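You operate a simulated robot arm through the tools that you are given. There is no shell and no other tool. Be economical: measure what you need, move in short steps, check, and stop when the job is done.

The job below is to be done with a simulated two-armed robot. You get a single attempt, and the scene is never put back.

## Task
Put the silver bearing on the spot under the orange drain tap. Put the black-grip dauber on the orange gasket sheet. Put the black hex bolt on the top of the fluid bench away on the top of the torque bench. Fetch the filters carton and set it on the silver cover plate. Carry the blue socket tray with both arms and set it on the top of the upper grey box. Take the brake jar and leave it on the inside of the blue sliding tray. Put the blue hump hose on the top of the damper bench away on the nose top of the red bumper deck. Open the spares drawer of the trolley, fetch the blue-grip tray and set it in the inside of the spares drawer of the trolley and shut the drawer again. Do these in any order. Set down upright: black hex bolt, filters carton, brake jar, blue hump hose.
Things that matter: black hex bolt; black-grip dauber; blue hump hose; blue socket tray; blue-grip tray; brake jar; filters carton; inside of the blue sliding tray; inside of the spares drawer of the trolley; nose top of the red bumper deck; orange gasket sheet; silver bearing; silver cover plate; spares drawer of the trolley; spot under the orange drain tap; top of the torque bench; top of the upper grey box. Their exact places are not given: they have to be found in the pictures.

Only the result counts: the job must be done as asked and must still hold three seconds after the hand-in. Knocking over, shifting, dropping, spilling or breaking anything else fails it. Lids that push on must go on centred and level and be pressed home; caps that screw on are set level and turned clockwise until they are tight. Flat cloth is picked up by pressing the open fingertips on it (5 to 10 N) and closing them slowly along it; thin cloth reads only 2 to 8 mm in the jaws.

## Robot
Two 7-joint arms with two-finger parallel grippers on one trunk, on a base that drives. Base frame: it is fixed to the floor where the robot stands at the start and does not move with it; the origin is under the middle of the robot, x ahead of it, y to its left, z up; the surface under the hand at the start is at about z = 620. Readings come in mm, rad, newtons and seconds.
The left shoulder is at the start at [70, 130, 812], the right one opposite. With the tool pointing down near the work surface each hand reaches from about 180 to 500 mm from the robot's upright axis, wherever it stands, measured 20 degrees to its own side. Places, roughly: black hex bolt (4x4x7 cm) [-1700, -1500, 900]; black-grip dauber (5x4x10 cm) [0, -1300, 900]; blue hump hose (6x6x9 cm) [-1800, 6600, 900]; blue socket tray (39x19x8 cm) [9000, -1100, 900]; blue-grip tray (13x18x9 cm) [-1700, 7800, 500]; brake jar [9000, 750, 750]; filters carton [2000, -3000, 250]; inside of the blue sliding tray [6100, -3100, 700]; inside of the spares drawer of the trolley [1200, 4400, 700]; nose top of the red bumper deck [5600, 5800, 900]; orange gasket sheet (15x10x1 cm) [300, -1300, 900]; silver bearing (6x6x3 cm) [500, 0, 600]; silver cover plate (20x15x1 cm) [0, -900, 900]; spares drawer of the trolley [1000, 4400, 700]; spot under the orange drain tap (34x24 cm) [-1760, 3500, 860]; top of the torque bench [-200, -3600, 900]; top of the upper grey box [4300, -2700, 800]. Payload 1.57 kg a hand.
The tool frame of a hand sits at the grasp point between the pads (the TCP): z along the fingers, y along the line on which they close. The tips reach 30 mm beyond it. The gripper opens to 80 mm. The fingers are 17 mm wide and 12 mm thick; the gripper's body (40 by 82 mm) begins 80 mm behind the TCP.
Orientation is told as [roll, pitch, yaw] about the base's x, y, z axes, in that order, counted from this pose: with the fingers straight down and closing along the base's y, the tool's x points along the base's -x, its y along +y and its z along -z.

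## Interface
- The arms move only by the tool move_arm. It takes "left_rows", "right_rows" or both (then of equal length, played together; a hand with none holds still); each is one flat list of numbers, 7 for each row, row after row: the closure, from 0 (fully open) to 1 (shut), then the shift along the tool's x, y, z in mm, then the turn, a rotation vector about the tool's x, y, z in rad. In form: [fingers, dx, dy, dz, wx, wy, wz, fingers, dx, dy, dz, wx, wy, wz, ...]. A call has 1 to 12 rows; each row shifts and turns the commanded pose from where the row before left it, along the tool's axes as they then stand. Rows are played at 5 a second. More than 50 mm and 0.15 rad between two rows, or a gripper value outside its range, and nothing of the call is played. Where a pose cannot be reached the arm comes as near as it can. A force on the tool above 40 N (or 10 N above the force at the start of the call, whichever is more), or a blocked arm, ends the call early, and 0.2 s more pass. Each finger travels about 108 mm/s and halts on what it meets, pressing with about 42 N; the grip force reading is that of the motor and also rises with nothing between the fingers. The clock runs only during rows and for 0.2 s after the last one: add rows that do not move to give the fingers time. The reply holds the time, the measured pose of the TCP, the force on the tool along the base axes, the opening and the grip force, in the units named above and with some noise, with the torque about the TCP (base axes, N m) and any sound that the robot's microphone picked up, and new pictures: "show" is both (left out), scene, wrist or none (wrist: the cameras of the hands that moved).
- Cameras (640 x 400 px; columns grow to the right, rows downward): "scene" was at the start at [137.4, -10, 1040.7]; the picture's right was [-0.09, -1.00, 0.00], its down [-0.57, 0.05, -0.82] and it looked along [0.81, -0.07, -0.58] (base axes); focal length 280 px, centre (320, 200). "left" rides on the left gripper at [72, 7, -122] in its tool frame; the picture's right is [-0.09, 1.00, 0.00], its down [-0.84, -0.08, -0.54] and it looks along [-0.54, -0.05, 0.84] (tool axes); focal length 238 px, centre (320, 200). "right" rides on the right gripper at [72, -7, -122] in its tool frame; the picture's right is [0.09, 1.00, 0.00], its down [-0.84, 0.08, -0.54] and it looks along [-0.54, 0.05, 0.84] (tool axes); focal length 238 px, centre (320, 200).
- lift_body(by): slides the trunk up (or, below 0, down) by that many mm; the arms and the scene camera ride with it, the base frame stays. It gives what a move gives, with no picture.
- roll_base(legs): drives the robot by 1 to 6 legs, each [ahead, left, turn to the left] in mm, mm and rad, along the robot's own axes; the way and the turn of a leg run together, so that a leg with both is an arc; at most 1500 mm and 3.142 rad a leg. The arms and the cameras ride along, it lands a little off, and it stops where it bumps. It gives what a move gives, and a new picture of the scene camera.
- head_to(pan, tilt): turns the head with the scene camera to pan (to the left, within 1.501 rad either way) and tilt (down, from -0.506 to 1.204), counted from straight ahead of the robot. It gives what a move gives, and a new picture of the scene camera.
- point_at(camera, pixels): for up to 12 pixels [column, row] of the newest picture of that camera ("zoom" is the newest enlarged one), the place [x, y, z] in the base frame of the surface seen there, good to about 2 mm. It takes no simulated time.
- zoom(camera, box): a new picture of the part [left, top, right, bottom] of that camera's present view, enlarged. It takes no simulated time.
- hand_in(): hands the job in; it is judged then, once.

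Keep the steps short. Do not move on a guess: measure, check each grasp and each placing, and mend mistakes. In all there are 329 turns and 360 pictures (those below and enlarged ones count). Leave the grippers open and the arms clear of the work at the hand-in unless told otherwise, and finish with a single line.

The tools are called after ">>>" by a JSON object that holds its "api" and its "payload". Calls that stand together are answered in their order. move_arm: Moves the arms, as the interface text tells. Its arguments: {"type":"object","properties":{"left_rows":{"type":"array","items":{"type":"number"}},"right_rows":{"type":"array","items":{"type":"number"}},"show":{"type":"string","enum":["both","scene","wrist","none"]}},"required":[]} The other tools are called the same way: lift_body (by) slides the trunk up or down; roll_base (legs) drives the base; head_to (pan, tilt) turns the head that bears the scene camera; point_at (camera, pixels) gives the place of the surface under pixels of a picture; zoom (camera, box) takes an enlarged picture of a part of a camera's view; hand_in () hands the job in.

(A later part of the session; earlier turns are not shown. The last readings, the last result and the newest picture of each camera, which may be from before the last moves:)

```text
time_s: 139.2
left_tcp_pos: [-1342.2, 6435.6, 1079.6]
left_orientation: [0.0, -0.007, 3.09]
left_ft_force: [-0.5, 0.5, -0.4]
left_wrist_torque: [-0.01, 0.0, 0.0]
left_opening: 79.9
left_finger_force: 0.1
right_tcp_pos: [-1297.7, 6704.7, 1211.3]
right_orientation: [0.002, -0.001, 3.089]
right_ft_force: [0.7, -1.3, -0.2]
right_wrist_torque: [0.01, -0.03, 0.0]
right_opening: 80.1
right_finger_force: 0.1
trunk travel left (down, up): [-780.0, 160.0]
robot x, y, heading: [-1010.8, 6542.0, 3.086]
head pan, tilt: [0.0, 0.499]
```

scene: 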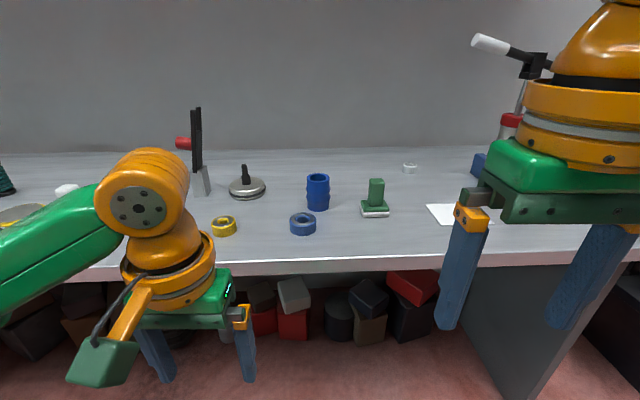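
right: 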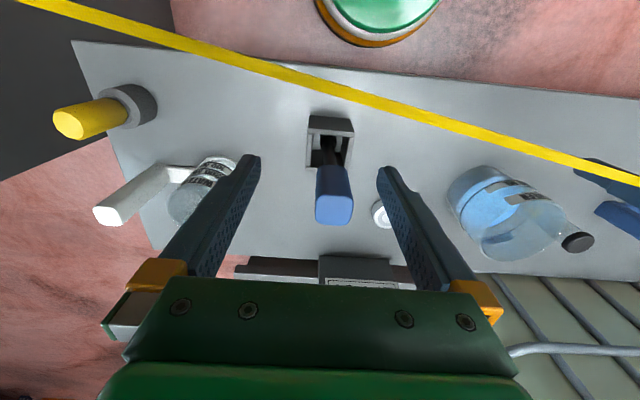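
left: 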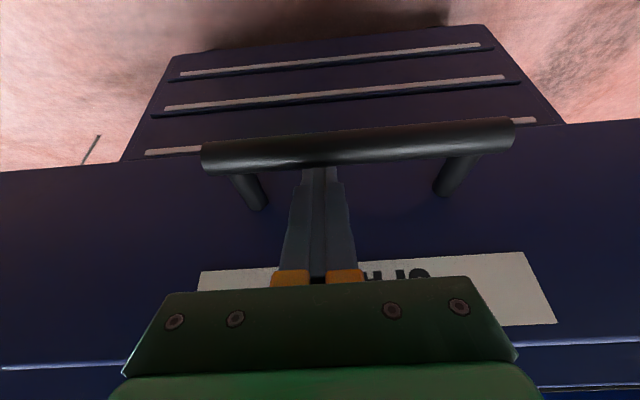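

The fork is 200 mm beyond where the left hand will be. Driving to (-1360,6430).

>>> {"api": "roll_base", "payload": {"legs": [[0, 128, 0], [342, 0, 0.052]]}}

```text
time_s: 142.4
left_tcp_pos: [-1683.4, 6297.7, 1080.2]
left_orientation: [0.001, -0.009, -3.132]
left_ft_force: [0.1, -0.2, 0.2]
left_wrist_torque: [-0.02, 0.04, 0.0]
left_opening: 80.0
left_finger_force: 0.0
right_tcp_pos: [-1654.9, 6569.4, 1212.5]
right_orientation: [0.0, -0.001, -3.136]
right_ft_force: [0.3, 0.4, 0.5]
right_wrist_torque: [0.0, 0.0, 0.01]
right_opening: 80.1
right_finger_force: 0.1
trunk travel left (down, up): [-780.0, 160.0]
robot x, y, heading: [-1363.9, 6419.5, -3.138]
head pan, tilt: [0.0, 0.499]
```

scene: 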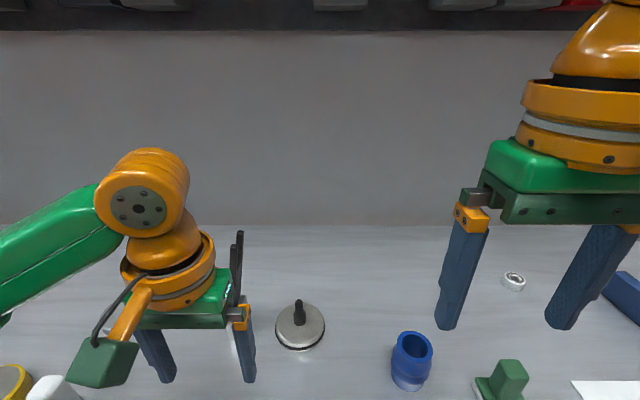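

The right hand goes down first, then forward over the hose at z 1000.

>>> {"api": "move_arm", "payload": {"right_rows": [0, -14, -2, 42, 0, 0, 0, 0, -14, -2, 42, 0, 0, 0, 0, -14, -2, 42, 0, 0, 0, 0, -14, -2, 42, 0, 0, 0, 0, -14, -2, 42, 0, 0, 0, 0, -35, 0, 0, 0, 0, 0, 0, -36, 0, 0, 0, 0, 0, 0, 0, 0, 0, 0, 0, 0], "show": "both"}}

```text
time_s: 144.2
left_tcp_pos: [-1685.8, 6297.8, 1079.2]
left_orientation: [0.002, -0.006, -3.133]
left_ft_force: [0.6, -0.1, 0.0]
left_wrist_torque: [0.01, 0.02, 0.0]
left_opening: 79.9
left_finger_force: 0.0
right_tcp_pos: [-1800.4, 6577.4, 1002.1]
right_orientation: [0.0, 0.002, -3.135]
right_ft_force: [0.7, -0.2, 0.0]
right_wrist_torque: [-0.02, 0.01, -0.01]
right_opening: 79.9
right_finger_force: 0.1
trunk travel left (down, up): [-780.0, 160.0]
robot x, y, heading: [-1361.5, 6423.8, -3.136]
head pan, tilt: [0.0, 0.499]
```

scene: 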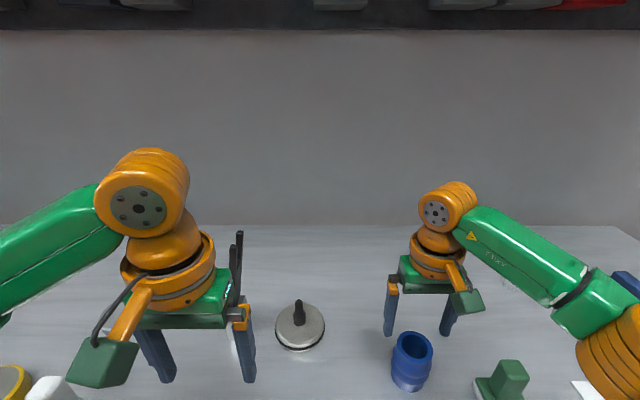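
right: 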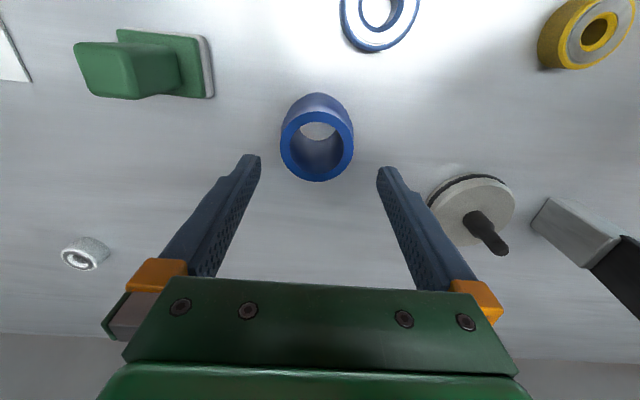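

>>> {"api": "point_at", "payload": {"camera": "right", "pixels": [[316, 178], [284, 150], [350, 150], [317, 124], [287, 165], [346, 165]]}}

```text
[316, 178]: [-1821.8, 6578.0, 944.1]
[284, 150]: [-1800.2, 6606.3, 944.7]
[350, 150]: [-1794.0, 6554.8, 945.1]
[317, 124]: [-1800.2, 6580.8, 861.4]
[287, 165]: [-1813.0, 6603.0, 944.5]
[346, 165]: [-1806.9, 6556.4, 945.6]
```

The hose's centre is (-1796,6580), top 945. I'll lower to 905 and close.

>>> {"api": "move_arm", "payload": {"right_rows": [0, 4, -2.5, 25, 0, 0, 0, 0, 0, 0, 36, 0, 0, 0, 0, 0, 0, 36, 0, 0, 0, 0, 0, 0, 0, 0, 0, 0, 0.5, 0, 0, 0, 0, 0, 0, 1, 0, 0, 0, 0, 0, 0, 1, 0, 0, 0, 0, 0, 0, 1, 0, 0, 0, 0, 0, 0], "show": "wrist"}}

```text
time_s: 146.0
left_tcp_pos: [-1686.2, 6298.2, 1080.6]
left_orientation: [0.002, -0.007, -3.133]
left_ft_force: [0.6, 0.0, 0.2]
left_wrist_torque: [0.01, 0.01, 0.0]
left_opening: 80.0
left_finger_force: 0.1
right_tcp_pos: [-1793.7, 6579.5, 904.1]
right_orientation: [0.0, -0.001, -3.134]
right_ft_force: [0.0, -0.9, -0.2]
right_wrist_torque: [0.0, 0.01, -0.01]
right_opening: 59.0
right_finger_force: 41.7
trunk travel left (down, up): [-780.0, 160.0]
robot x, y, heading: [-1361.5, 6424.5, -3.137]
head pan, tilt: [0.0, 0.499]
```

right: 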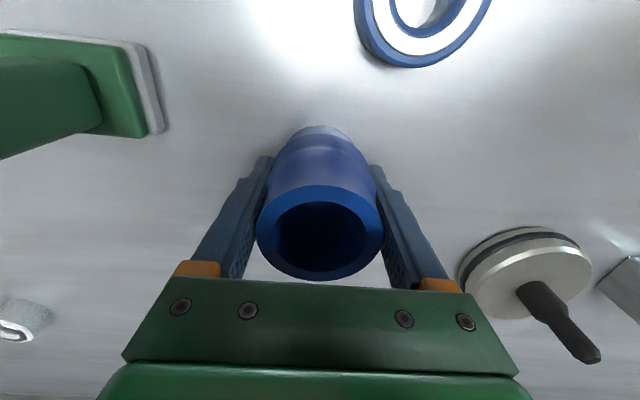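

Hose gripped (59 mm, 42 N). I'll lift it 130 and bring it back toward the body.

>>> {"api": "move_arm", "payload": {"right_rows": [1, 0, 0, -43, 0, 0, 0, 1, 0, 0, -43, 0, 0, 0, 1, 0, 0, -43, 0, 0, 0, 1, 45, 0, -10, 0, 0, 0, 1, 45, 0, -20, 0, 0, 0, 1, 45, 0, -30, 0, 0, 0, 1, 10, 0, -40, 0, 0, 0, 1, 0, 0, 0, 0, 0, 0], "show": "wrist"}}

>>> {"api": "roll_base", "payload": {"legs": [[-360, 0, 0], [0, 0, -1.4]]}}

```text
refused: row 6 steps farther than a row can; nothing moved
```

```text
time_s: 151.8
left_tcp_pos: [-1168.7, 6723.0, 1079.6]
left_orientation: [0.0, -0.008, 1.746]
left_ft_force: [1.0, -0.4, 0.0]
left_wrist_torque: [0.01, 0.0, -0.02]
left_opening: 79.8
left_finger_force: 0.1
right_tcp_pos: [-908.3, 6877.7, 904.2]
right_orientation: [0.001, 0.001, 1.744]
right_ft_force: [-0.1, -0.6, 0.1]
right_wrist_torque: [0.0, -0.04, -0.01]
right_opening: 58.9
right_finger_force: 41.8
trunk travel left (down, up): [-780.0, 160.0]
robot x, y, heading: [-990.8, 6426.6, 1.745]
head pan, tilt: [0.0, 0.499]
```

scene: 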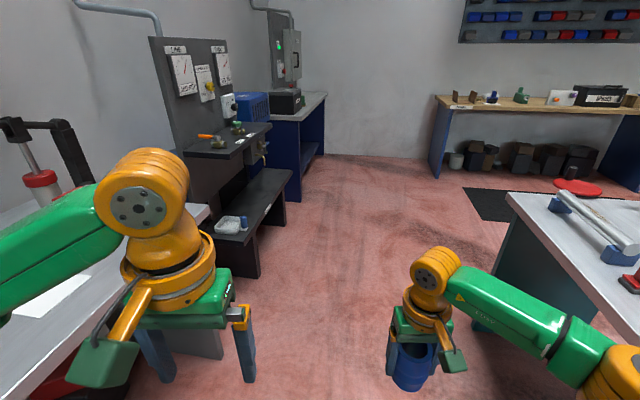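

That was a slip: the lift was refused but the base drove anyway, so the hose slid across the bench. I must check whether the blue ring in front of it was disturbed.

>>> {"api": "head_to", "payload": {"pan": 1.35, "tilt": 0.55}}

```text
time_s: 153.3
left_tcp_pos: [-1168.6, 6724.2, 1079.6]
left_orientation: [0.002, -0.008, 1.748]
left_ft_force: [-0.7, -0.7, 0.2]
left_wrist_torque: [-0.01, 0.0, -0.04]
left_opening: 79.8
left_finger_force: 0.1
right_tcp_pos: [-908.1, 6878.1, 903.9]
right_orientation: [0.001, 0.0, 1.747]
right_ft_force: [0.5, 0.1, -0.9]
right_wrist_torque: [-0.02, 0.02, 0.0]
right_opening: 59.2
right_finger_force: 41.9
trunk travel left (down, up): [-780.0, 160.0]
robot x, y, heading: [-991.3, 6427.4, 1.739]
head pan, tilt: [1.349, 0.55]
```

scene: 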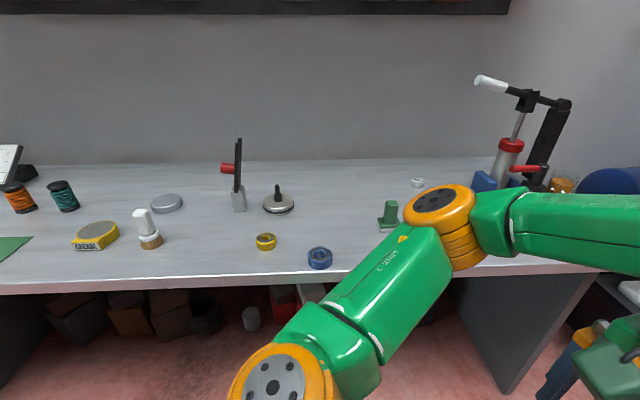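

>>> {"api": "zoom", "payload": {"camera": "scene", "box": [240, 200, 420, 300]}}

>>> {"api": "point_at", "payload": {"camera": "scene", "pixels": [[309, 252], [330, 252], [320, 249], [320, 269], [314, 262], [326, 262], [266, 238], [266, 249], [278, 205], [388, 210]]}}

```text
3.56 times, centred on (330, 250) of scene
```

zoom: 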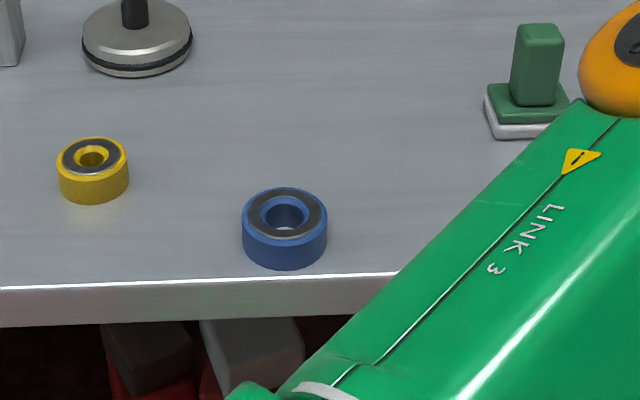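

```text
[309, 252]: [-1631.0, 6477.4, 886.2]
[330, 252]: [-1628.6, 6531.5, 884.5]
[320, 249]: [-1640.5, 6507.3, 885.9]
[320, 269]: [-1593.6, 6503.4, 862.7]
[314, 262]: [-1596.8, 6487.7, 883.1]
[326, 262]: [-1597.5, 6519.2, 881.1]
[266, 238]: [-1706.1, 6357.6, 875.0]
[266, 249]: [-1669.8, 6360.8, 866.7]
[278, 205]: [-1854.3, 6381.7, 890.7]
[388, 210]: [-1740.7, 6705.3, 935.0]
```

The ring has been pushed from about (-1695,6539) to (-1620,6504), and I can put it back. First I lift and draw in the hose, properly this time, with each step small enough.

>>> {"api": "move_arm", "payload": {"right_rows": [1, 0, 0, -43, 0, 0, 0, 1, 0, 0, -43, 0, 0, 0, 1, 0, 0, -43, 0, 0, 0, 1, 40, 0, -20, 0, 0, 0, 1, 40, 0, -20, 0, 0, 0, 1, 40, 0, -20, 0, 0, 0, 1, 30, 0, -30, 0, 0, 0, 1, 0, 0, 0, 0, 0, 0], "show": "wrist"}}

```text
time_s: 155.1
left_tcp_pos: [-1167.7, 6724.4, 1079.5]
left_orientation: [0.003, -0.008, 1.747]
left_ft_force: [0.9, 1.1, -0.4]
left_wrist_torque: [-0.04, -0.01, -0.02]
left_opening: 79.8
left_finger_force: 0.1
right_tcp_pos: [-884.2, 6730.9, 1123.2]
right_orientation: [0.0, 0.001, 1.744]
right_ft_force: [1.2, 0.3, -0.8]
right_wrist_torque: [0.0, 0.02, 0.01]
right_opening: 59.1
right_finger_force: 42.0
trunk travel left (down, up): [-780.0, 160.0]
robot x, y, heading: [-988.5, 6426.8, 1.742]
head pan, tilt: [1.349, 0.55]
```

right: 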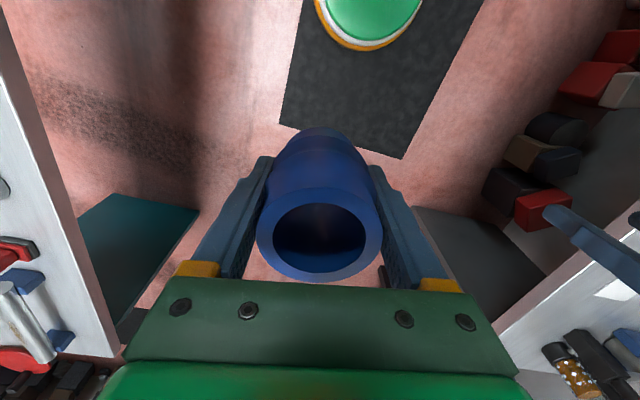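

The hose sits as before in the hand. Now I turn back to the bench and stand at about (-1240,6654), so the left hand can take the ring.

>>> {"api": "roll_base", "payload": {"legs": [[0, 0, 1.398], [0, -227, 0], [250, 0, 0]]}}

>>> {"api": "head_to", "payload": {"pan": 0.2, "tilt": 0.75}}

```text
time_s: 161.6
left_tcp_pos: [-1563.8, 6534.4, 1080.8]
left_orientation: [0.002, -0.01, 3.13]
left_ft_force: [-0.4, -0.2, 0.1]
left_wrist_torque: [0.02, 0.01, 0.03]
left_opening: 80.2
left_finger_force: 0.1
right_tcp_pos: [-1517.6, 6814.2, 1124.5]
right_orientation: [0.002, -0.001, 3.126]
right_ft_force: [0.4, 0.6, -0.4]
right_wrist_torque: [-0.01, 0.01, -0.01]
right_opening: 59.1
right_finger_force: 42.0
trunk travel left (down, up): [-780.0, 160.0]
robot x, y, heading: [-1240.5, 6655.2, 3.126]
head pan, tilt: [1.349, 0.55]
```

scene: 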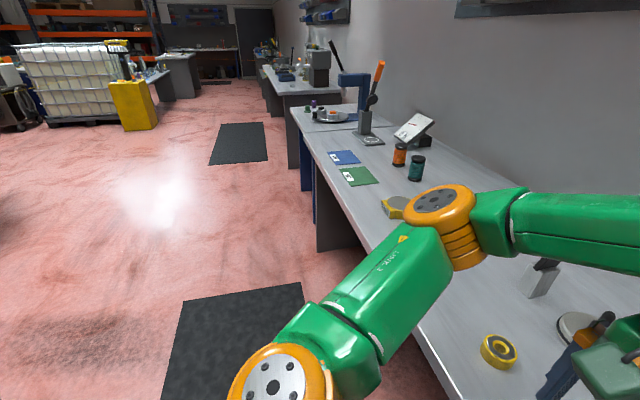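

```text
time_s: 163.0
left_tcp_pos: [-1566.1, 6534.1, 1080.4]
left_orientation: [0.002, -0.006, 3.129]
left_ft_force: [-0.1, 0.2, -0.5]
left_wrist_torque: [0.01, 0.02, 0.0]
left_opening: 80.2
left_finger_force: 0.2
right_tcp_pos: [-1520.5, 6814.2, 1122.1]
right_orientation: [0.0, -0.002, 3.126]
right_ft_force: [0.3, 0.5, -0.5]
right_wrist_torque: [0.02, -0.01, -0.01]
right_opening: 58.8
right_finger_force: 42.5
trunk travel left (down, up): [-780.0, 160.0]
robot x, y, heading: [-1240.3, 6650.3, 3.123]
head pan, tilt: [0.201, 0.75]
```

scene: 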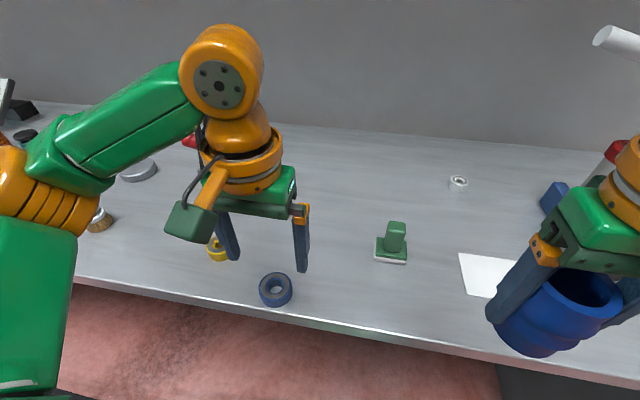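

>>> {"api": "point_at", "payload": {"camera": "scene", "pixels": [[275, 275], [275, 301], [261, 288], [290, 288], [275, 305], [397, 225], [390, 258]]}}

>>> {"api": "zoom", "payload": {"camera": "scene", "box": [220, 250, 340, 330]}}

```text
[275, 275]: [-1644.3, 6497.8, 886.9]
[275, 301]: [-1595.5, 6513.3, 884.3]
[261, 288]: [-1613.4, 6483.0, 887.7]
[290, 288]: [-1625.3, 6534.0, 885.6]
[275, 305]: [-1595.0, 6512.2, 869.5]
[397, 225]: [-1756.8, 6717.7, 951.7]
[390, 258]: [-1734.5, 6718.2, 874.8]
```

```text
5.00 times, centred on (280, 290) of scene
```

zoom: 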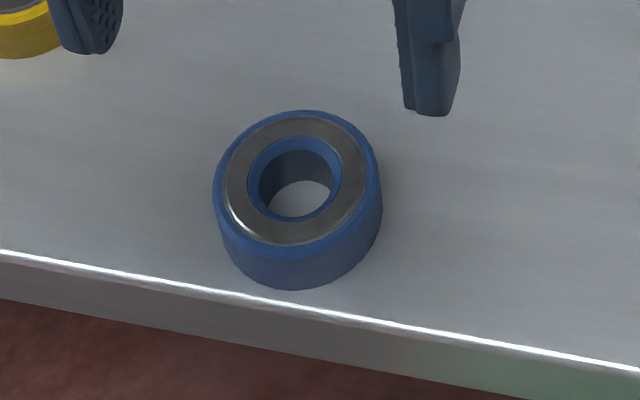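

The ring is at (-1620,6507), top 886. I'll bring the left hand above it.

>>> {"api": "move_arm", "payload": {"left_rows": [0, -13.8, 6.8, 32.5, 0, 0, 0, 0, -13.8, 6.8, 32.5, 0, 0, 0, 0, -13.8, 6.8, 32.5, 0, 0, 0, 0, -13.8, 6.8, 32.5, 0, 0, 0, 0, 0, 0, 0, 0, 0, 0], "show": "wrist"}}

```text
time_s: 164.2
left_tcp_pos: [-1622.6, 6505.4, 948.9]
left_orientation: [0.002, -0.006, 3.129]
left_ft_force: [0.4, 0.5, 1.4]
left_wrist_torque: [0.0, -0.01, 0.02]
left_opening: 80.0
left_finger_force: 0.1
right_tcp_pos: [-1519.3, 6814.4, 1123.6]
right_orientation: [0.002, 0.001, 3.128]
right_ft_force: [0.5, 0.3, -1.2]
right_wrist_torque: [0.0, -0.05, -0.01]
right_opening: 58.9
right_finger_force: 42.0
trunk travel left (down, up): [-780.0, 160.0]
robot x, y, heading: [-1237.2, 6654.2, 3.121]
head pan, tilt: [0.201, 0.75]
```

left: 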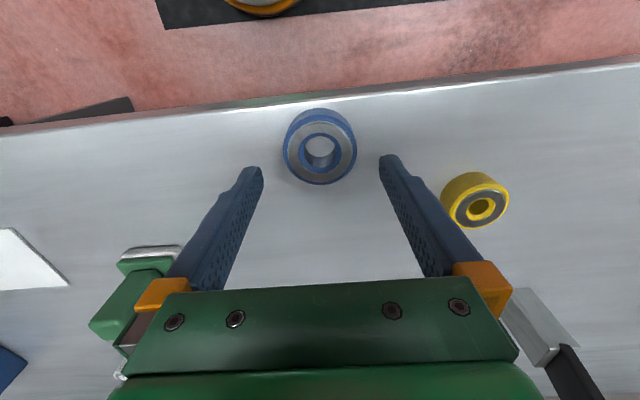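

>>> {"api": "point_at", "payload": {"camera": "left", "pixels": [[285, 148], [355, 148], [318, 120], [320, 182], [299, 153], [341, 153]]}}

```text
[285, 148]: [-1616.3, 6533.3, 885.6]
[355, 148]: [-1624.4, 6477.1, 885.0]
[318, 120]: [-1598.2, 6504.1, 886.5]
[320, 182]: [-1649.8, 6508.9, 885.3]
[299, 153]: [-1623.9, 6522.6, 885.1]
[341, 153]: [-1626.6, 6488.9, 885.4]
```

Centred at (-1622,6506). I'll descend to 893 and close.

>>> {"api": "move_arm", "payload": {"left_rows": [0, 0, 0, 28, 0, 0, 0, 0, 0, 0, 28, 0, 0, 0, 0, 0, 0, 0, 0, 0, 0, 0.5, 0, 0, 0, 0, 0, 0, 1, 0, 0, 0, 0, 0, 0, 1, 0, 0, 0, 0, 0, 0, 1, 0, 0, 0, 0, 0, 0], "show": "none"}}

```text
time_s: 165.8
left_tcp_pos: [-1623.7, 6507.1, 895.5]
left_orientation: [0.002, -0.006, 3.129]
left_ft_force: [0.4, -0.8, -0.2]
left_wrist_torque: [0.0, -0.04, 0.01]
left_opening: 60.8
left_finger_force: 42.1
right_tcp_pos: [-1520.3, 6814.4, 1123.4]
right_orientation: [0.001, 0.002, 3.126]
right_ft_force: [0.5, 0.4, -1.0]
right_wrist_torque: [-0.01, 0.01, 0.03]
right_opening: 59.2
right_finger_force: 41.8
trunk travel left (down, up): [-780.0, 160.0]
robot x, y, heading: [-1241.5, 6651.6, 3.128]
head pan, tilt: [0.201, 0.75]
```

Ring gripped at 61 mm. I'll lift it 25, carry it back to its old place and lower.

>>> {"api": "move_arm", "payload": {"left_rows": [1, 0, 0, -25, 0, 0, 0, 1, -37.2, -16, 0, 0, 0, 0, 1, -37.2, -16, 0, 0, 0, 0, 1, 0, 0, 0, 0, 0, 0, 1, 0, 0, 20, 0, 0, 0, 1, 0, 0, 0, 0, 0, 0], "show": "none"}}

```text
time_s: 167.2
left_tcp_pos: [-1697.3, 6540.6, 898.2]
left_orientation: [0.0, -0.008, 3.127]
left_ft_force: [0.3, -0.6, -0.5]
left_wrist_torque: [-0.01, -0.03, 0.01]
left_opening: 60.6
left_finger_force: 41.6
right_tcp_pos: [-1521.0, 6815.7, 1123.0]
right_orientation: [0.002, 0.001, 3.126]
right_ft_force: [0.4, 0.5, -0.8]
right_wrist_torque: [-0.02, 0.0, 0.01]
right_opening: 58.9
right_finger_force: 42.1
trunk travel left (down, up): [-780.0, 160.0]
robot x, y, heading: [-1240.3, 6657.0, 3.127]
head pan, tilt: [0.201, 0.75]
```

At (-1697,6540.6,898). I'll lower the last 4 mm, open, and rise.

>>> {"api": "move_arm", "payload": {"left_rows": [1, 0, 1, 3.5, 0, 0, 0, 1, 0, 0, 0, 0, 0, 0, 0.5, 0, 0, 0, 0, 0, 0, 0, 0, 0, 0, 0, 0, 0, 0, 0, 0, 0, 0, 0, 0, 0, 0, 0, -45, 0, 0, 0, 0, 0, 0, -45, 0, 0, 0, 0, 0, 0, 0, 0, 0, 0], "show": "both"}}

```text
time_s: 169.0
left_tcp_pos: [-1696.2, 6540.6, 987.5]
left_orientation: [0.001, -0.007, 3.129]
left_ft_force: [0.4, -0.2, -0.5]
left_wrist_torque: [0.0, 0.0, -0.02]
left_opening: 79.9
left_finger_force: 0.1
right_tcp_pos: [-1519.7, 6813.7, 1122.8]
right_orientation: [0.001, 0.0, 3.126]
right_ft_force: [-0.4, 0.6, -1.5]
right_wrist_torque: [-0.02, -0.01, 0.02]
right_opening: 59.4
right_finger_force: 42.0
trunk travel left (down, up): [-780.0, 160.0]
robot x, y, heading: [-1240.6, 6651.3, 3.121]
head pan, tilt: [0.201, 0.75]
```

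scene: 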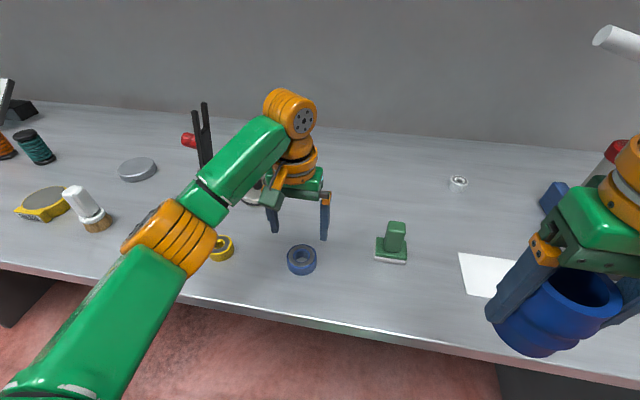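
left: 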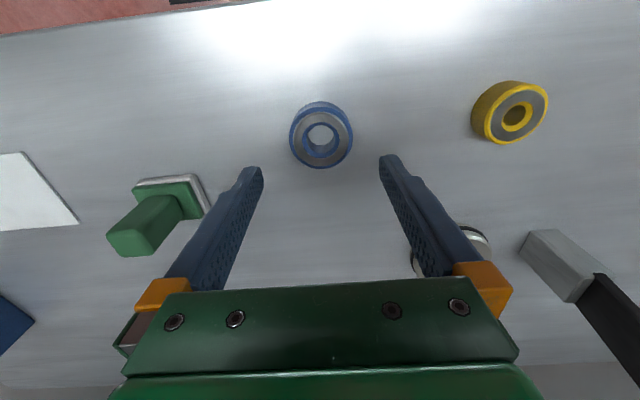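

The ring is back on its place. I'll draw the left hand up and in.

>>> {"api": "move_arm", "payload": {"left_rows": [0, 0, 0, -45, 0, 0, 0, 0, 40, 2, -20, 0, 0, 0, 0, 40, 2, -20, 0, 0, 0, 0, 40, 2, -10, 0, 0, 0, 0, 0, 0, 0, 0, 0, 0], "show": "none"}}

```text
time_s: 170.2
left_tcp_pos: [-1576.3, 6535.1, 1079.3]
left_orientation: [0.002, -0.005, 3.129]
left_ft_force: [-0.3, 0.0, 0.1]
left_wrist_torque: [-0.01, 0.01, -0.01]
left_opening: 80.0
left_finger_force: 0.0
right_tcp_pos: [-1520.2, 6814.4, 1122.7]
right_orientation: [0.002, 0.003, 3.127]
right_ft_force: [0.1, -0.3, -1.7]
right_wrist_torque: [0.01, -0.02, 0.01]
right_opening: 59.0
right_finger_force: 41.8
trunk travel left (down, up): [-780.0, 160.0]
robot x, y, heading: [-1237.0, 6650.9, 3.126]
head pan, tilt: [0.201, 0.75]
```

Next, back off and move sideways to about (-990,7800) to see the blue-grip tray on the low bench.

>>> {"api": "roll_base", "payload": {"legs": [[-250, 0, 0.015], [0, -1130, 0]]}}

>>> {"api": "head_to", "payload": {"pan": 0.0, "tilt": 0.75}}

```text
time_s: 177.4
left_tcp_pos: [-1329.3, 7667.7, 1078.9]
left_orientation: [-0.001, -0.007, -3.119]
left_ft_force: [-0.1, 0.0, 0.7]
left_wrist_torque: [0.0, 0.02, -0.02]
left_opening: 80.1
left_finger_force: 0.0
right_tcp_pos: [-1282.5, 7949.3, 1123.3]
right_orientation: [0.0, -0.002, -3.124]
right_ft_force: [-0.4, -0.3, -0.4]
right_wrist_torque: [-0.01, -0.01, -0.01]
right_opening: 59.1
right_finger_force: 41.4
trunk travel left (down, up): [-780.0, 160.0]
robot x, y, heading: [-996.5, 7794.1, -3.118]
head pan, tilt: [0.201, 0.75]
```

scene: 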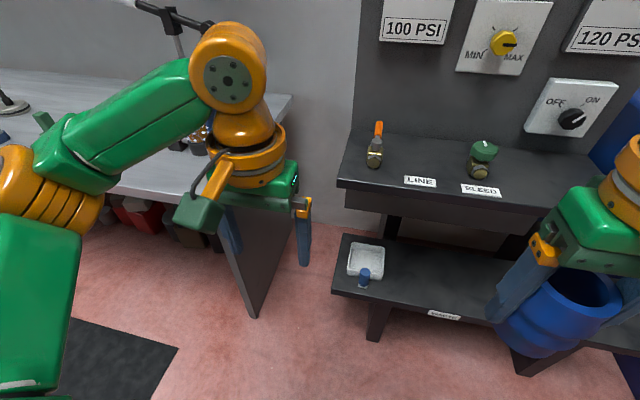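

```text
time_s: 178.2
left_tcp_pos: [-1329.1, 7667.8, 1080.0]
left_orientation: [0.001, -0.005, -3.119]
left_ft_force: [-0.9, 0.1, -0.1]
left_wrist_torque: [0.0, 0.01, 0.01]
left_opening: 80.1
left_finger_force: 0.1
right_tcp_pos: [-1281.1, 7950.5, 1124.2]
right_orientation: [0.0, 0.001, -3.124]
right_ft_force: [0.8, 0.1, -1.5]
right_wrist_torque: [-0.01, -0.03, -0.01]
right_opening: 58.8
right_finger_force: 42.0
trunk travel left (down, up): [-780.0, 160.0]
robot x, y, heading: [-999.9, 7801.6, -3.124]
head pan, tilt: [0.0, 0.75]
```

scene: 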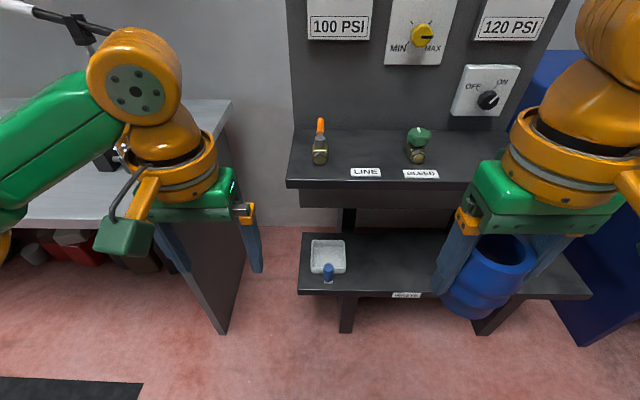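

Tray at (328,255) with its blue grip at (328,270). Zooming and measuring.

>>> {"api": "zoom", "payload": {"camera": "scene", "box": [280, 170, 400, 320]}}

>>> {"api": "point_at", "payload": {"camera": "scene", "pixels": [[328, 265], [328, 278], [323, 272], [333, 272], [313, 245], [343, 245], [313, 272], [343, 272], [328, 255], [310, 285], [345, 290], [300, 185]]}}

```text
2.67 times, centred on (340, 245) of scene
```

zoom: 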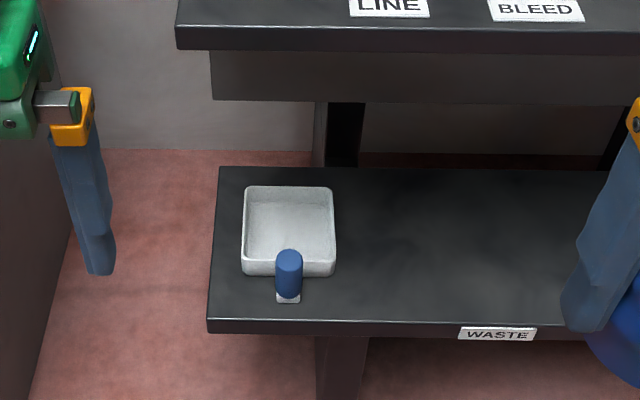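

```text
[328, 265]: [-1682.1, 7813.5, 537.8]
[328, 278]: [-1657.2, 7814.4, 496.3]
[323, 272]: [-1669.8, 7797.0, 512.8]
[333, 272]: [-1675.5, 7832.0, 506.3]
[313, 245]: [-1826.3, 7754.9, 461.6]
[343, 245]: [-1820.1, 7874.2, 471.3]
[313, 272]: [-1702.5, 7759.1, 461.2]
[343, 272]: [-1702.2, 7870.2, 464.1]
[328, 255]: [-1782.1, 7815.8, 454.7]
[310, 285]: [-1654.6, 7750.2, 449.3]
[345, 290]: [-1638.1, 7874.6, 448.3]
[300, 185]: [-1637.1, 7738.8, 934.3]
```

I'll check the upper shelf's underside, the low shelf's front and the blue cabinet at the right for clearance.

>>> {"api": "point_at", "payload": {"camera": "scene", "pixels": [[300, 187], [320, 193], [320, 203], [305, 291], [560, 297], [590, 300], [600, 335], [328, 281], [328, 284], [322, 281]]}}

```text
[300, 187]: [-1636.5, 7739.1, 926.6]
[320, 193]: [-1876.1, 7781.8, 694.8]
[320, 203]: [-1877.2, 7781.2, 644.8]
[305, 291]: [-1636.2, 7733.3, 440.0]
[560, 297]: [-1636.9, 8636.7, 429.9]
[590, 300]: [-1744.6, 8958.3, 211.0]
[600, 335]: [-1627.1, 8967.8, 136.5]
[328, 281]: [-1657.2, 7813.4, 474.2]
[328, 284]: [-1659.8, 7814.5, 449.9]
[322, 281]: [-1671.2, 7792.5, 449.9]
```

There is plenty of room between the shelves (449 to about 910). I'll lower the trunk 400 and move in to about (-1242,7964).

>>> {"api": "lift_body", "payload": {"by": -400}}

>>> {"api": "roll_base", "payload": {"legs": [[0, -168, 0], [236, 0, -0.02]]}}

>>> {"api": "head_to", "payload": {"pan": 0.3, "tilt": 0.7}}

```text
time_s: 182.0
left_tcp_pos: [-1329.1, 7668.6, 678.5]
left_orientation: [0.003, -0.007, -3.118]
left_ft_force: [-0.1, -0.8, 0.3]
left_wrist_torque: [0.02, -0.02, 0.0]
left_opening: 80.0
left_finger_force: 0.0
right_tcp_pos: [-1282.0, 7948.7, 721.7]
right_orientation: [0.001, 0.001, -3.122]
right_ft_force: [-1.0, 0.2, -1.0]
right_wrist_torque: [0.0, 0.03, -0.01]
right_opening: 58.8
right_finger_force: 42.2
trunk travel left (down, up): [-380.0, 560.0]
robot x, y, heading: [-996.3, 7796.6, -3.126]
head pan, tilt: [0.0, 0.75]
```

```text
time_s: 184.8
left_tcp_pos: [-1570.7, 7841.0, 679.7]
left_orientation: [0.001, -0.007, -3.138]
left_ft_force: [-0.3, 0.5, 0.3]
left_wrist_torque: [-0.02, -0.02, -0.04]
left_opening: 80.2
left_finger_force: 0.0
right_tcp_pos: [-1518.8, 8121.8, 723.3]
right_orientation: [0.002, 0.001, -3.141]
right_ft_force: [0.5, 0.1, -1.3]
right_wrist_torque: [0.0, -0.05, 0.03]
right_opening: 58.8
right_finger_force: 42.0
trunk travel left (down, up): [-380.0, 560.0]
robot x, y, heading: [-1237.3, 7964.2, -3.145]
head pan, tilt: [0.0, 0.75]
```

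scene: 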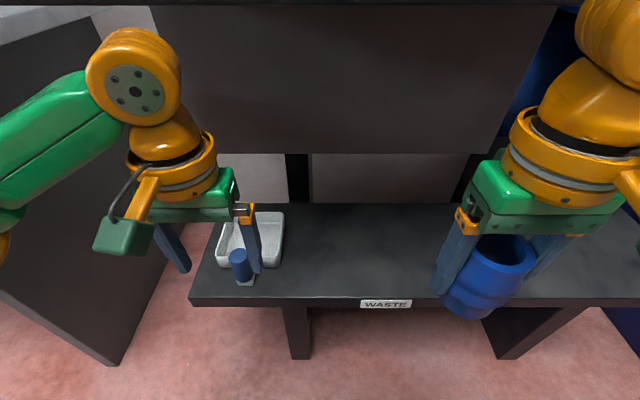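

```text
time_s: 185.6
left_tcp_pos: [-1571.1, 7840.6, 679.6]
left_orientation: [0.0, -0.006, -3.139]
left_ft_force: [-0.8, 0.7, 0.4]
left_wrist_torque: [-0.01, 0.02, 0.0]
left_opening: 80.1
left_finger_force: 0.0
right_tcp_pos: [-1518.3, 8120.3, 724.0]
right_orientation: [0.002, 0.001, -3.139]
right_ft_force: [0.0, -0.9, -1.0]
right_wrist_torque: [-0.01, 0.01, 0.02]
right_opening: 58.8
right_finger_force: 41.6
trunk travel left (down, up): [-380.0, 560.0]
robot x, y, heading: [-1235.2, 7966.8, -3.142]
head pan, tilt: [0.3, 0.7]
```

scene: 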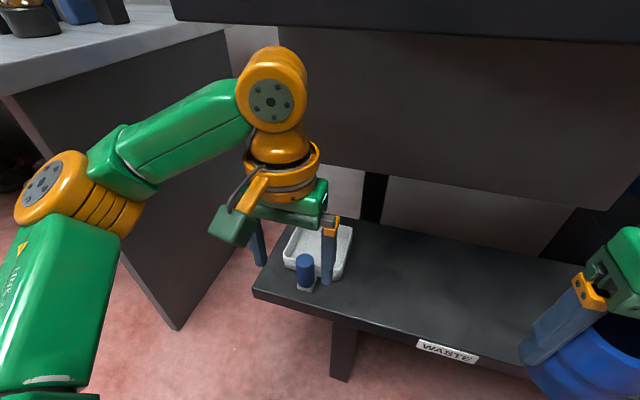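

The hand goes down in front of the shelf to z 575, then in over the grip.

>>> {"api": "move_arm", "payload": {"left_rows": [0, 0, 8.9, 35, 0, 0, 0, 0, 0, 8.9, 35, 0, 0, 0, 0, 0, 8.9, 35, 0, 0, 0, 0, -34, 0, 0, 0, 0, 0, 0, -34, 0, 0, 0, 0, 0, 0, -34, 0, 0, 0, 0, 0, 0, 0, 0, 0, 0, 0, 0], "show": "both"}}

```text
time_s: 187.2
left_tcp_pos: [-1673.2, 7813.8, 572.6]
left_orientation: [0.001, -0.005, -3.138]
left_ft_force: [-0.2, 0.1, 0.1]
left_wrist_torque: [-0.02, -0.03, 0.02]
left_opening: 79.9
left_finger_force: 0.0
right_tcp_pos: [-1518.0, 8120.7, 723.1]
right_orientation: [0.0, 0.0, -3.14]
right_ft_force: [-0.2, 0.4, -1.2]
right_wrist_torque: [0.0, -0.01, 0.01]
right_opening: 59.1
right_finger_force: 42.2
trunk travel left (down, up): [-380.0, 560.0]
robot x, y, heading: [-1233.6, 7967.1, -3.141]
head pan, tilt: [0.3, 0.7]
```

scene: 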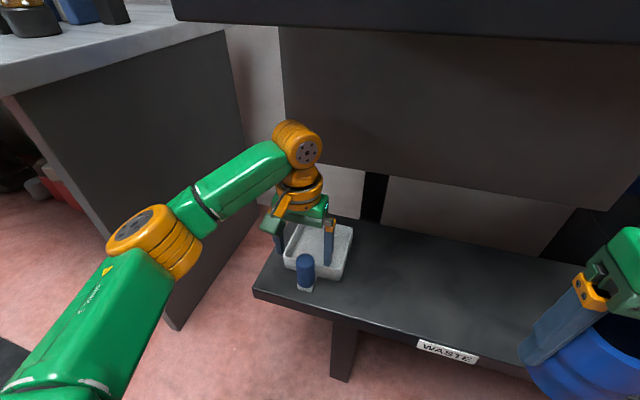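
left: 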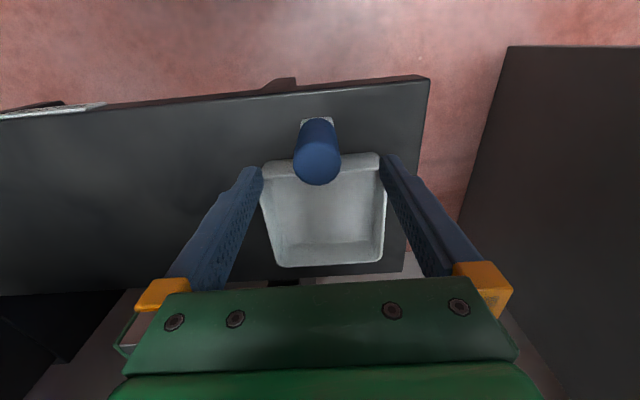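

>>> {"api": "point_at", "payload": {"camera": "left", "pixels": [[317, 170], [300, 170], [335, 170], [317, 152], [317, 184], [270, 165], [375, 160], [316, 122]]}}

```text
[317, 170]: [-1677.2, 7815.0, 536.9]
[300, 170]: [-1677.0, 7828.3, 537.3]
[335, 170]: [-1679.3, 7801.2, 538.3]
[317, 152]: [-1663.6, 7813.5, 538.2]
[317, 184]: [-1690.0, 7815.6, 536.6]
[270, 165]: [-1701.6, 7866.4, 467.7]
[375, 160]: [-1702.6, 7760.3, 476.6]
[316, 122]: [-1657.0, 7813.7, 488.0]
```

The grip's centre is (-1675,7814.5), top 538. I'll descend to 510 and close.

>>> {"api": "move_arm", "payload": {"left_rows": [0, -1.5, -0.5, 31, 0, 0, 0, 0, 0, 0, 31, 0, 0, 0, 0, 0, 0, 0, 0, 0, 0, 0.5, 0, 0, 0, 0, 0, 0, 1, 0, 0, 0, 0, 0, 0, 1, 0, 0, 0, 0, 0, 0, 1, 0, 0, 0, 0, 0, 0], "show": "wrist"}}

```text
time_s: 188.8
left_tcp_pos: [-1673.9, 7814.4, 512.7]
left_orientation: [0.002, -0.006, -3.138]
left_ft_force: [-0.1, 0.1, 0.5]
left_wrist_torque: [0.02, -0.03, -0.04]
left_opening: 34.5
left_finger_force: 42.0
right_tcp_pos: [-1518.2, 8120.4, 722.8]
right_orientation: [0.002, 0.001, -3.14]
right_ft_force: [-0.2, -0.2, -1.1]
right_wrist_torque: [0.02, -0.03, 0.01]
right_opening: 59.1
right_finger_force: 42.3
trunk travel left (down, up): [-380.0, 560.0]
robot x, y, heading: [-1240.5, 7965.6, -3.142]
head pan, tilt: [0.3, 0.7]
```

left: 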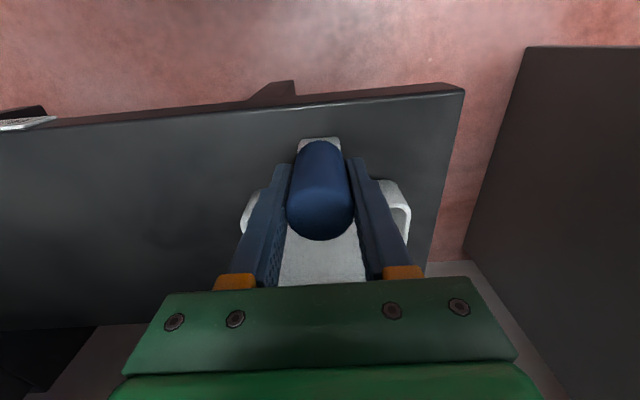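

Grip held (34.5 mm, 42 N). I'll lift 40 mm, then draw it out toward me.

>>> {"api": "move_arm", "payload": {"left_rows": [1, 0, 0, -15, 0, 0, 0, 1, 0, 0, -30, 0, 0, 0, 1, 0, 0, 0, 0, 0, 0, 1, 35, 0, 0, 0, 0, 0, 1, 35, 0, 0, 0, 0, 0, 1, 35, 0, 0, 0, 0, 0, 1, 0, 0, 0, 0, 0, 0], "show": "both"}}

```text
time_s: 190.4
left_tcp_pos: [-1569.3, 7813.7, 556.9]
left_orientation: [0.001, -0.005, -3.137]
left_ft_force: [0.3, 0.6, -1.2]
left_wrist_torque: [0.0, -0.09, 0.0]
left_opening: 34.8
left_finger_force: 41.9
right_tcp_pos: [-1519.3, 8120.7, 724.3]
right_orientation: [0.0, 0.003, -3.139]
right_ft_force: [-0.3, 0.3, -0.9]
right_wrist_torque: [0.03, 0.06, 0.02]
right_opening: 58.9
right_finger_force: 42.2
trunk travel left (down, up): [-380.0, 560.0]
robot x, y, heading: [-1236.6, 7964.0, -3.139]
head pan, tilt: [0.3, 0.7]
```

scene: 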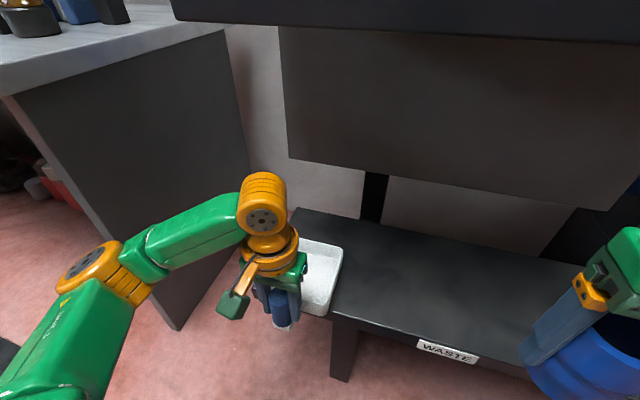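
left: 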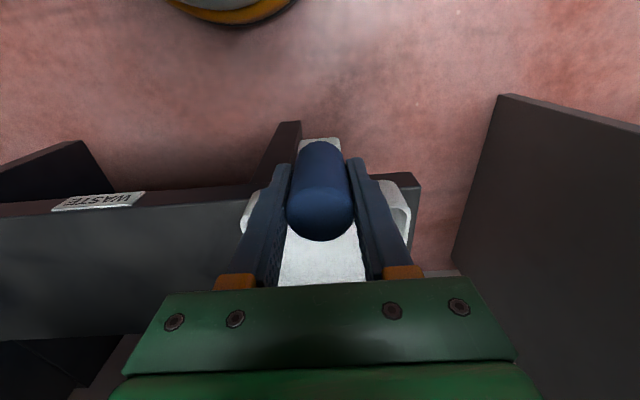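

The tray came out well. Back off 240 mm, then raise the trunk.

>>> {"api": "roll_base", "payload": {"legs": [[-260, 0, 0]]}}

>>> {"api": "lift_body", "payload": {"by": 420}}

```text
time_s: 192.3
left_tcp_pos: [-1309.9, 7814.1, 558.3]
left_orientation: [0.002, -0.006, -3.134]
left_ft_force: [-0.8, 0.5, -1.4]
left_wrist_torque: [-0.03, -0.07, 0.01]
left_opening: 34.6
left_finger_force: 41.8
right_tcp_pos: [-1261.1, 8120.9, 723.9]
right_orientation: [0.0, 0.001, -3.138]
right_ft_force: [0.2, -0.7, -1.1]
right_wrist_torque: [-0.01, 0.0, -0.01]
right_opening: 59.0
right_finger_force: 42.3
trunk travel left (down, up): [-380.0, 560.0]
robot x, y, heading: [-980.1, 7964.4, -3.136]
head pan, tilt: [0.3, 0.7]
```

scene: 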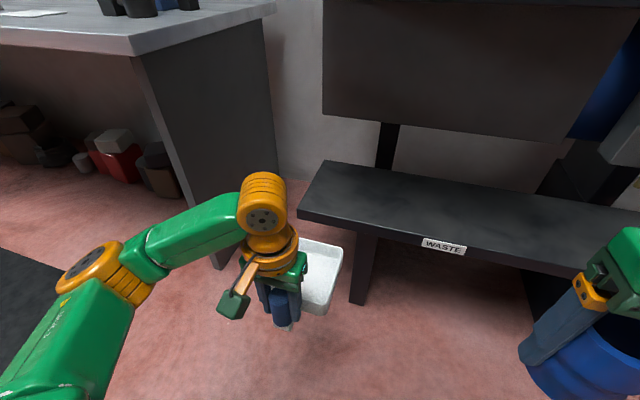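

```text
refused: 420 is not a number from -400 to 400
```

>>> {"api": "lift_body", "payload": {"by": 400}}

>>> {"api": "roll_base", "payload": {"legs": [[0, 0, 1.565], [1500, 0, 0], [1500, 0, 0], [0, 0, 0.949], [1243, 0, 0], [0, 0, 0.622]]}}

>>> {"api": "head_to", "payload": {"pan": 0.1, "tilt": 0.7}}

```text
time_s: 196.1
left_tcp_pos: [-1310.2, 7813.4, 957.1]
left_orientation: [0.001, -0.008, -3.135]
left_ft_force: [-0.8, -0.3, -0.4]
left_wrist_torque: [-0.01, -0.06, 0.04]
left_opening: 34.9
left_finger_force: 42.1
right_tcp_pos: [-1260.7, 8119.8, 1124.5]
right_orientation: [0.003, 0.001, -3.138]
right_ft_force: [0.2, 0.2, -0.9]
right_wrist_torque: [0.0, -0.04, 0.01]
right_opening: 58.8
right_finger_force: 42.1
trunk travel left (down, up): [-780.0, 160.0]
robot x, y, heading: [-976.9, 7961.1, -3.14]
head pan, tilt: [0.3, 0.7]
```

```text
time_s: 224.5
left_tcp_pos: [187.1, 4322.2, 957.1]
left_orientation: [0.002, -0.007, -0.019]
left_ft_force: [0.2, -0.4, -0.7]
left_wrist_torque: [-0.01, 0.08, -0.01]
left_opening: 34.8
left_finger_force: 41.4
right_tcp_pos: [130.3, 4016.0, 1124.2]
right_orientation: [0.003, 0.0, -0.019]
right_ft_force: [0.4, 0.3, -1.1]
right_wrist_torque: [-0.03, -0.02, 0.0]
right_opening: 58.7
right_finger_force: 41.2
trunk travel left (down, up): [-780.0, 160.0]
robot x, y, heading: [-147.6, 4179.6, -0.02]
head pan, tilt: [0.3, 0.7]
```

scene: 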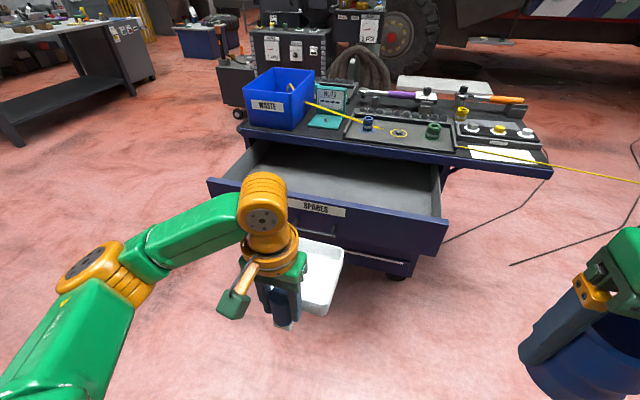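

```text
time_s: 225.2
left_tcp_pos: [186.6, 4321.9, 956.7]
left_orientation: [0.003, -0.007, -0.018]
left_ft_force: [0.4, 0.0, -2.2]
left_wrist_torque: [0.03, 0.07, 0.03]
left_opening: 34.7
left_finger_force: 41.5
right_tcp_pos: [129.7, 4017.5, 1123.0]
right_orientation: [0.001, 0.004, -0.021]
right_ft_force: [-0.2, -0.2, -1.2]
right_wrist_torque: [0.01, -0.01, -0.02]
right_opening: 58.8
right_finger_force: 41.9
trunk travel left (down, up): [-780.0, 160.0]
robot x, y, heading: [-148.6, 4180.7, -0.02]
head pan, tilt: [0.099, 0.7]
```

scene: 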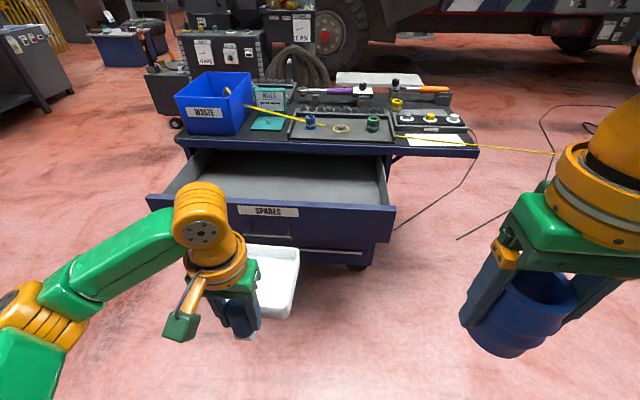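

The drawer is still open. Driving forward to about (265,4240), with the tray (bottom at 893) above the drawer front (815).

>>> {"api": "roll_base", "payload": {"legs": [[410, 66, 0.02]]}}

```text
time_s: 227.8
left_tcp_pos: [592.2, 4389.4, 957.4]
left_orientation: [0.003, -0.009, 0.002]
left_ft_force: [-0.3, -0.3, -2.1]
left_wrist_torque: [0.01, 0.06, 0.02]
left_opening: 34.6
left_finger_force: 41.9
right_tcp_pos: [543.4, 4082.8, 1125.3]
right_orientation: [0.001, 0.001, 0.001]
right_ft_force: [-0.5, 0.3, -1.1]
right_wrist_torque: [-0.01, -0.02, 0.0]
right_opening: 58.6
right_finger_force: 41.5
trunk travel left (down, up): [-780.0, 160.0]
robot x, y, heading: [263.1, 4234.6, 0.002]
head pan, tilt: [0.099, 0.7]
```

scene: 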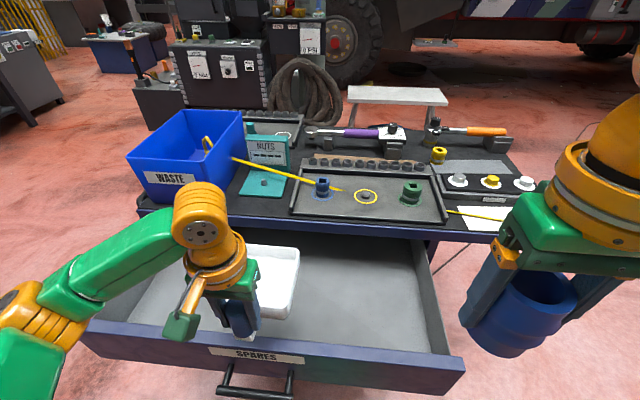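

>>> {"api": "point_at", "payload": {"camera": "scene", "pixels": [[330, 350], [330, 340], [350, 300], [350, 240], [440, 352], [110, 320], [120, 300], [430, 300], [350, 225], [240, 375]]}}

```text
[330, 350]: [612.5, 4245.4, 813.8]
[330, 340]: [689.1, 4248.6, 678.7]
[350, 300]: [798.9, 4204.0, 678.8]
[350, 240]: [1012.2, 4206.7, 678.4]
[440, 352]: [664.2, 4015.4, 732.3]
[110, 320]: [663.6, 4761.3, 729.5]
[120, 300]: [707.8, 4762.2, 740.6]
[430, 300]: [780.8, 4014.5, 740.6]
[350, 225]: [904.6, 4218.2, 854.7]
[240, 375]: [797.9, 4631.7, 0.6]
```

Next: forward 103 mm at this height, then the trunk down 120.

>>> {"api": "move_arm", "payload": {"left_rows": [1, -35, 0, 0, 0, 0, 0, 1, -35, 0, 0, 0, 0, 0, 1, -34, 0, 10, 0, 0, 0, 1, 0, 0, 0, 0, 0, 0], "show": "none"}}

```text
time_s: 228.8
left_tcp_pos: [698.0, 4387.5, 948.0]
left_orientation: [0.001, -0.007, 0.001]
left_ft_force: [-1.0, 0.0, -1.6]
left_wrist_torque: [-0.02, 0.06, 0.02]
left_opening: 34.4
left_finger_force: 42.3
right_tcp_pos: [543.2, 4084.0, 1124.3]
right_orientation: [0.0, 0.001, -0.001]
right_ft_force: [-0.3, 0.4, -1.5]
right_wrist_torque: [0.0, 0.0, 0.05]
right_opening: 58.9
right_finger_force: 42.3
trunk travel left (down, up): [-780.0, 160.0]
robot x, y, heading: [260.2, 4237.1, -0.001]
head pan, tilt: [0.099, 0.7]
```

>>> {"api": "lift_body", "payload": {"by": -120}}

>>> {"api": "move_arm", "payload": {"left_rows": [1, 0, 0, 25, 0, 0, 0, 1, 0, 0, 25, 0, 0, 0, 1, 0, 0, 20, 0, 0, 0, 1, 0, 0, 0, 0, 0, 0], "show": "both"}}

```text
time_s: 230.3
left_tcp_pos: [698.2, 4387.9, 828.2]
left_orientation: [0.001, -0.006, 0.003]
left_ft_force: [1.2, -0.7, -0.5]
left_wrist_torque: [-0.02, 0.05, -0.02]
left_opening: 34.7
left_finger_force: 42.4
right_tcp_pos: [543.5, 4081.5, 1002.3]
right_orientation: [0.001, 0.001, 0.0]
right_ft_force: [0.6, -0.1, -1.2]
right_wrist_torque: [0.0, -0.01, -0.04]
right_opening: 58.7
right_finger_force: 41.9
trunk travel left (down, up): [-660.0, 280.0]
robot x, y, heading: [260.7, 4240.6, -0.001]
head pan, tilt: [0.099, 0.7]
```

```text
time_s: 231.3
left_tcp_pos: [699.2, 4387.3, 758.7]
left_orientation: [0.001, -0.005, 0.004]
left_ft_force: [-0.1, -0.1, -1.4]
left_wrist_torque: [0.0, 0.13, 0.0]
left_opening: 34.5
left_finger_force: 41.8
right_tcp_pos: [543.7, 4082.4, 1003.9]
right_orientation: [0.003, 0.002, 0.0]
right_ft_force: [0.8, 0.5, -1.3]
right_wrist_torque: [-0.02, 0.03, 0.01]
right_opening: 58.9
right_finger_force: 41.7
trunk travel left (down, up): [-660.0, 280.0]
robot x, y, heading: [262.7, 4240.7, -0.002]
head pan, tilt: [0.099, 0.7]
```

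scene: 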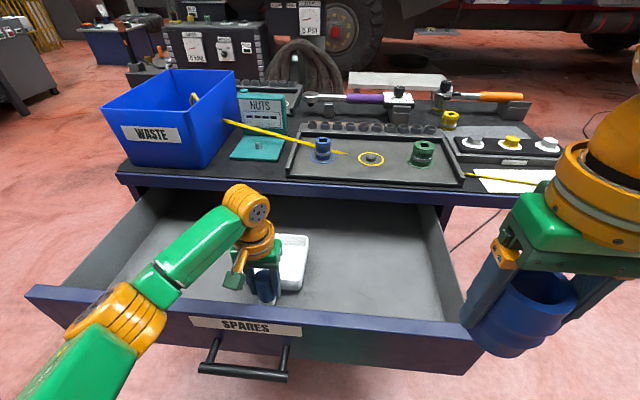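
left: 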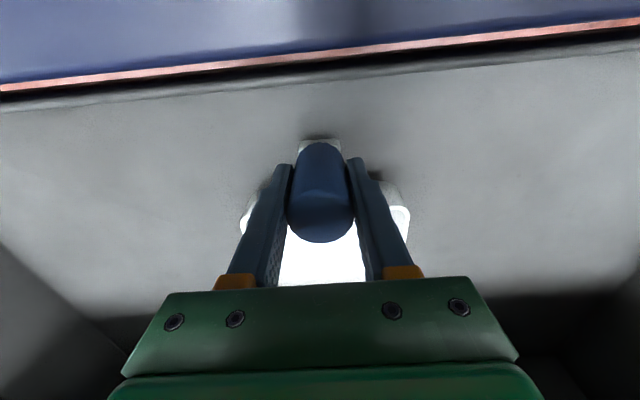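

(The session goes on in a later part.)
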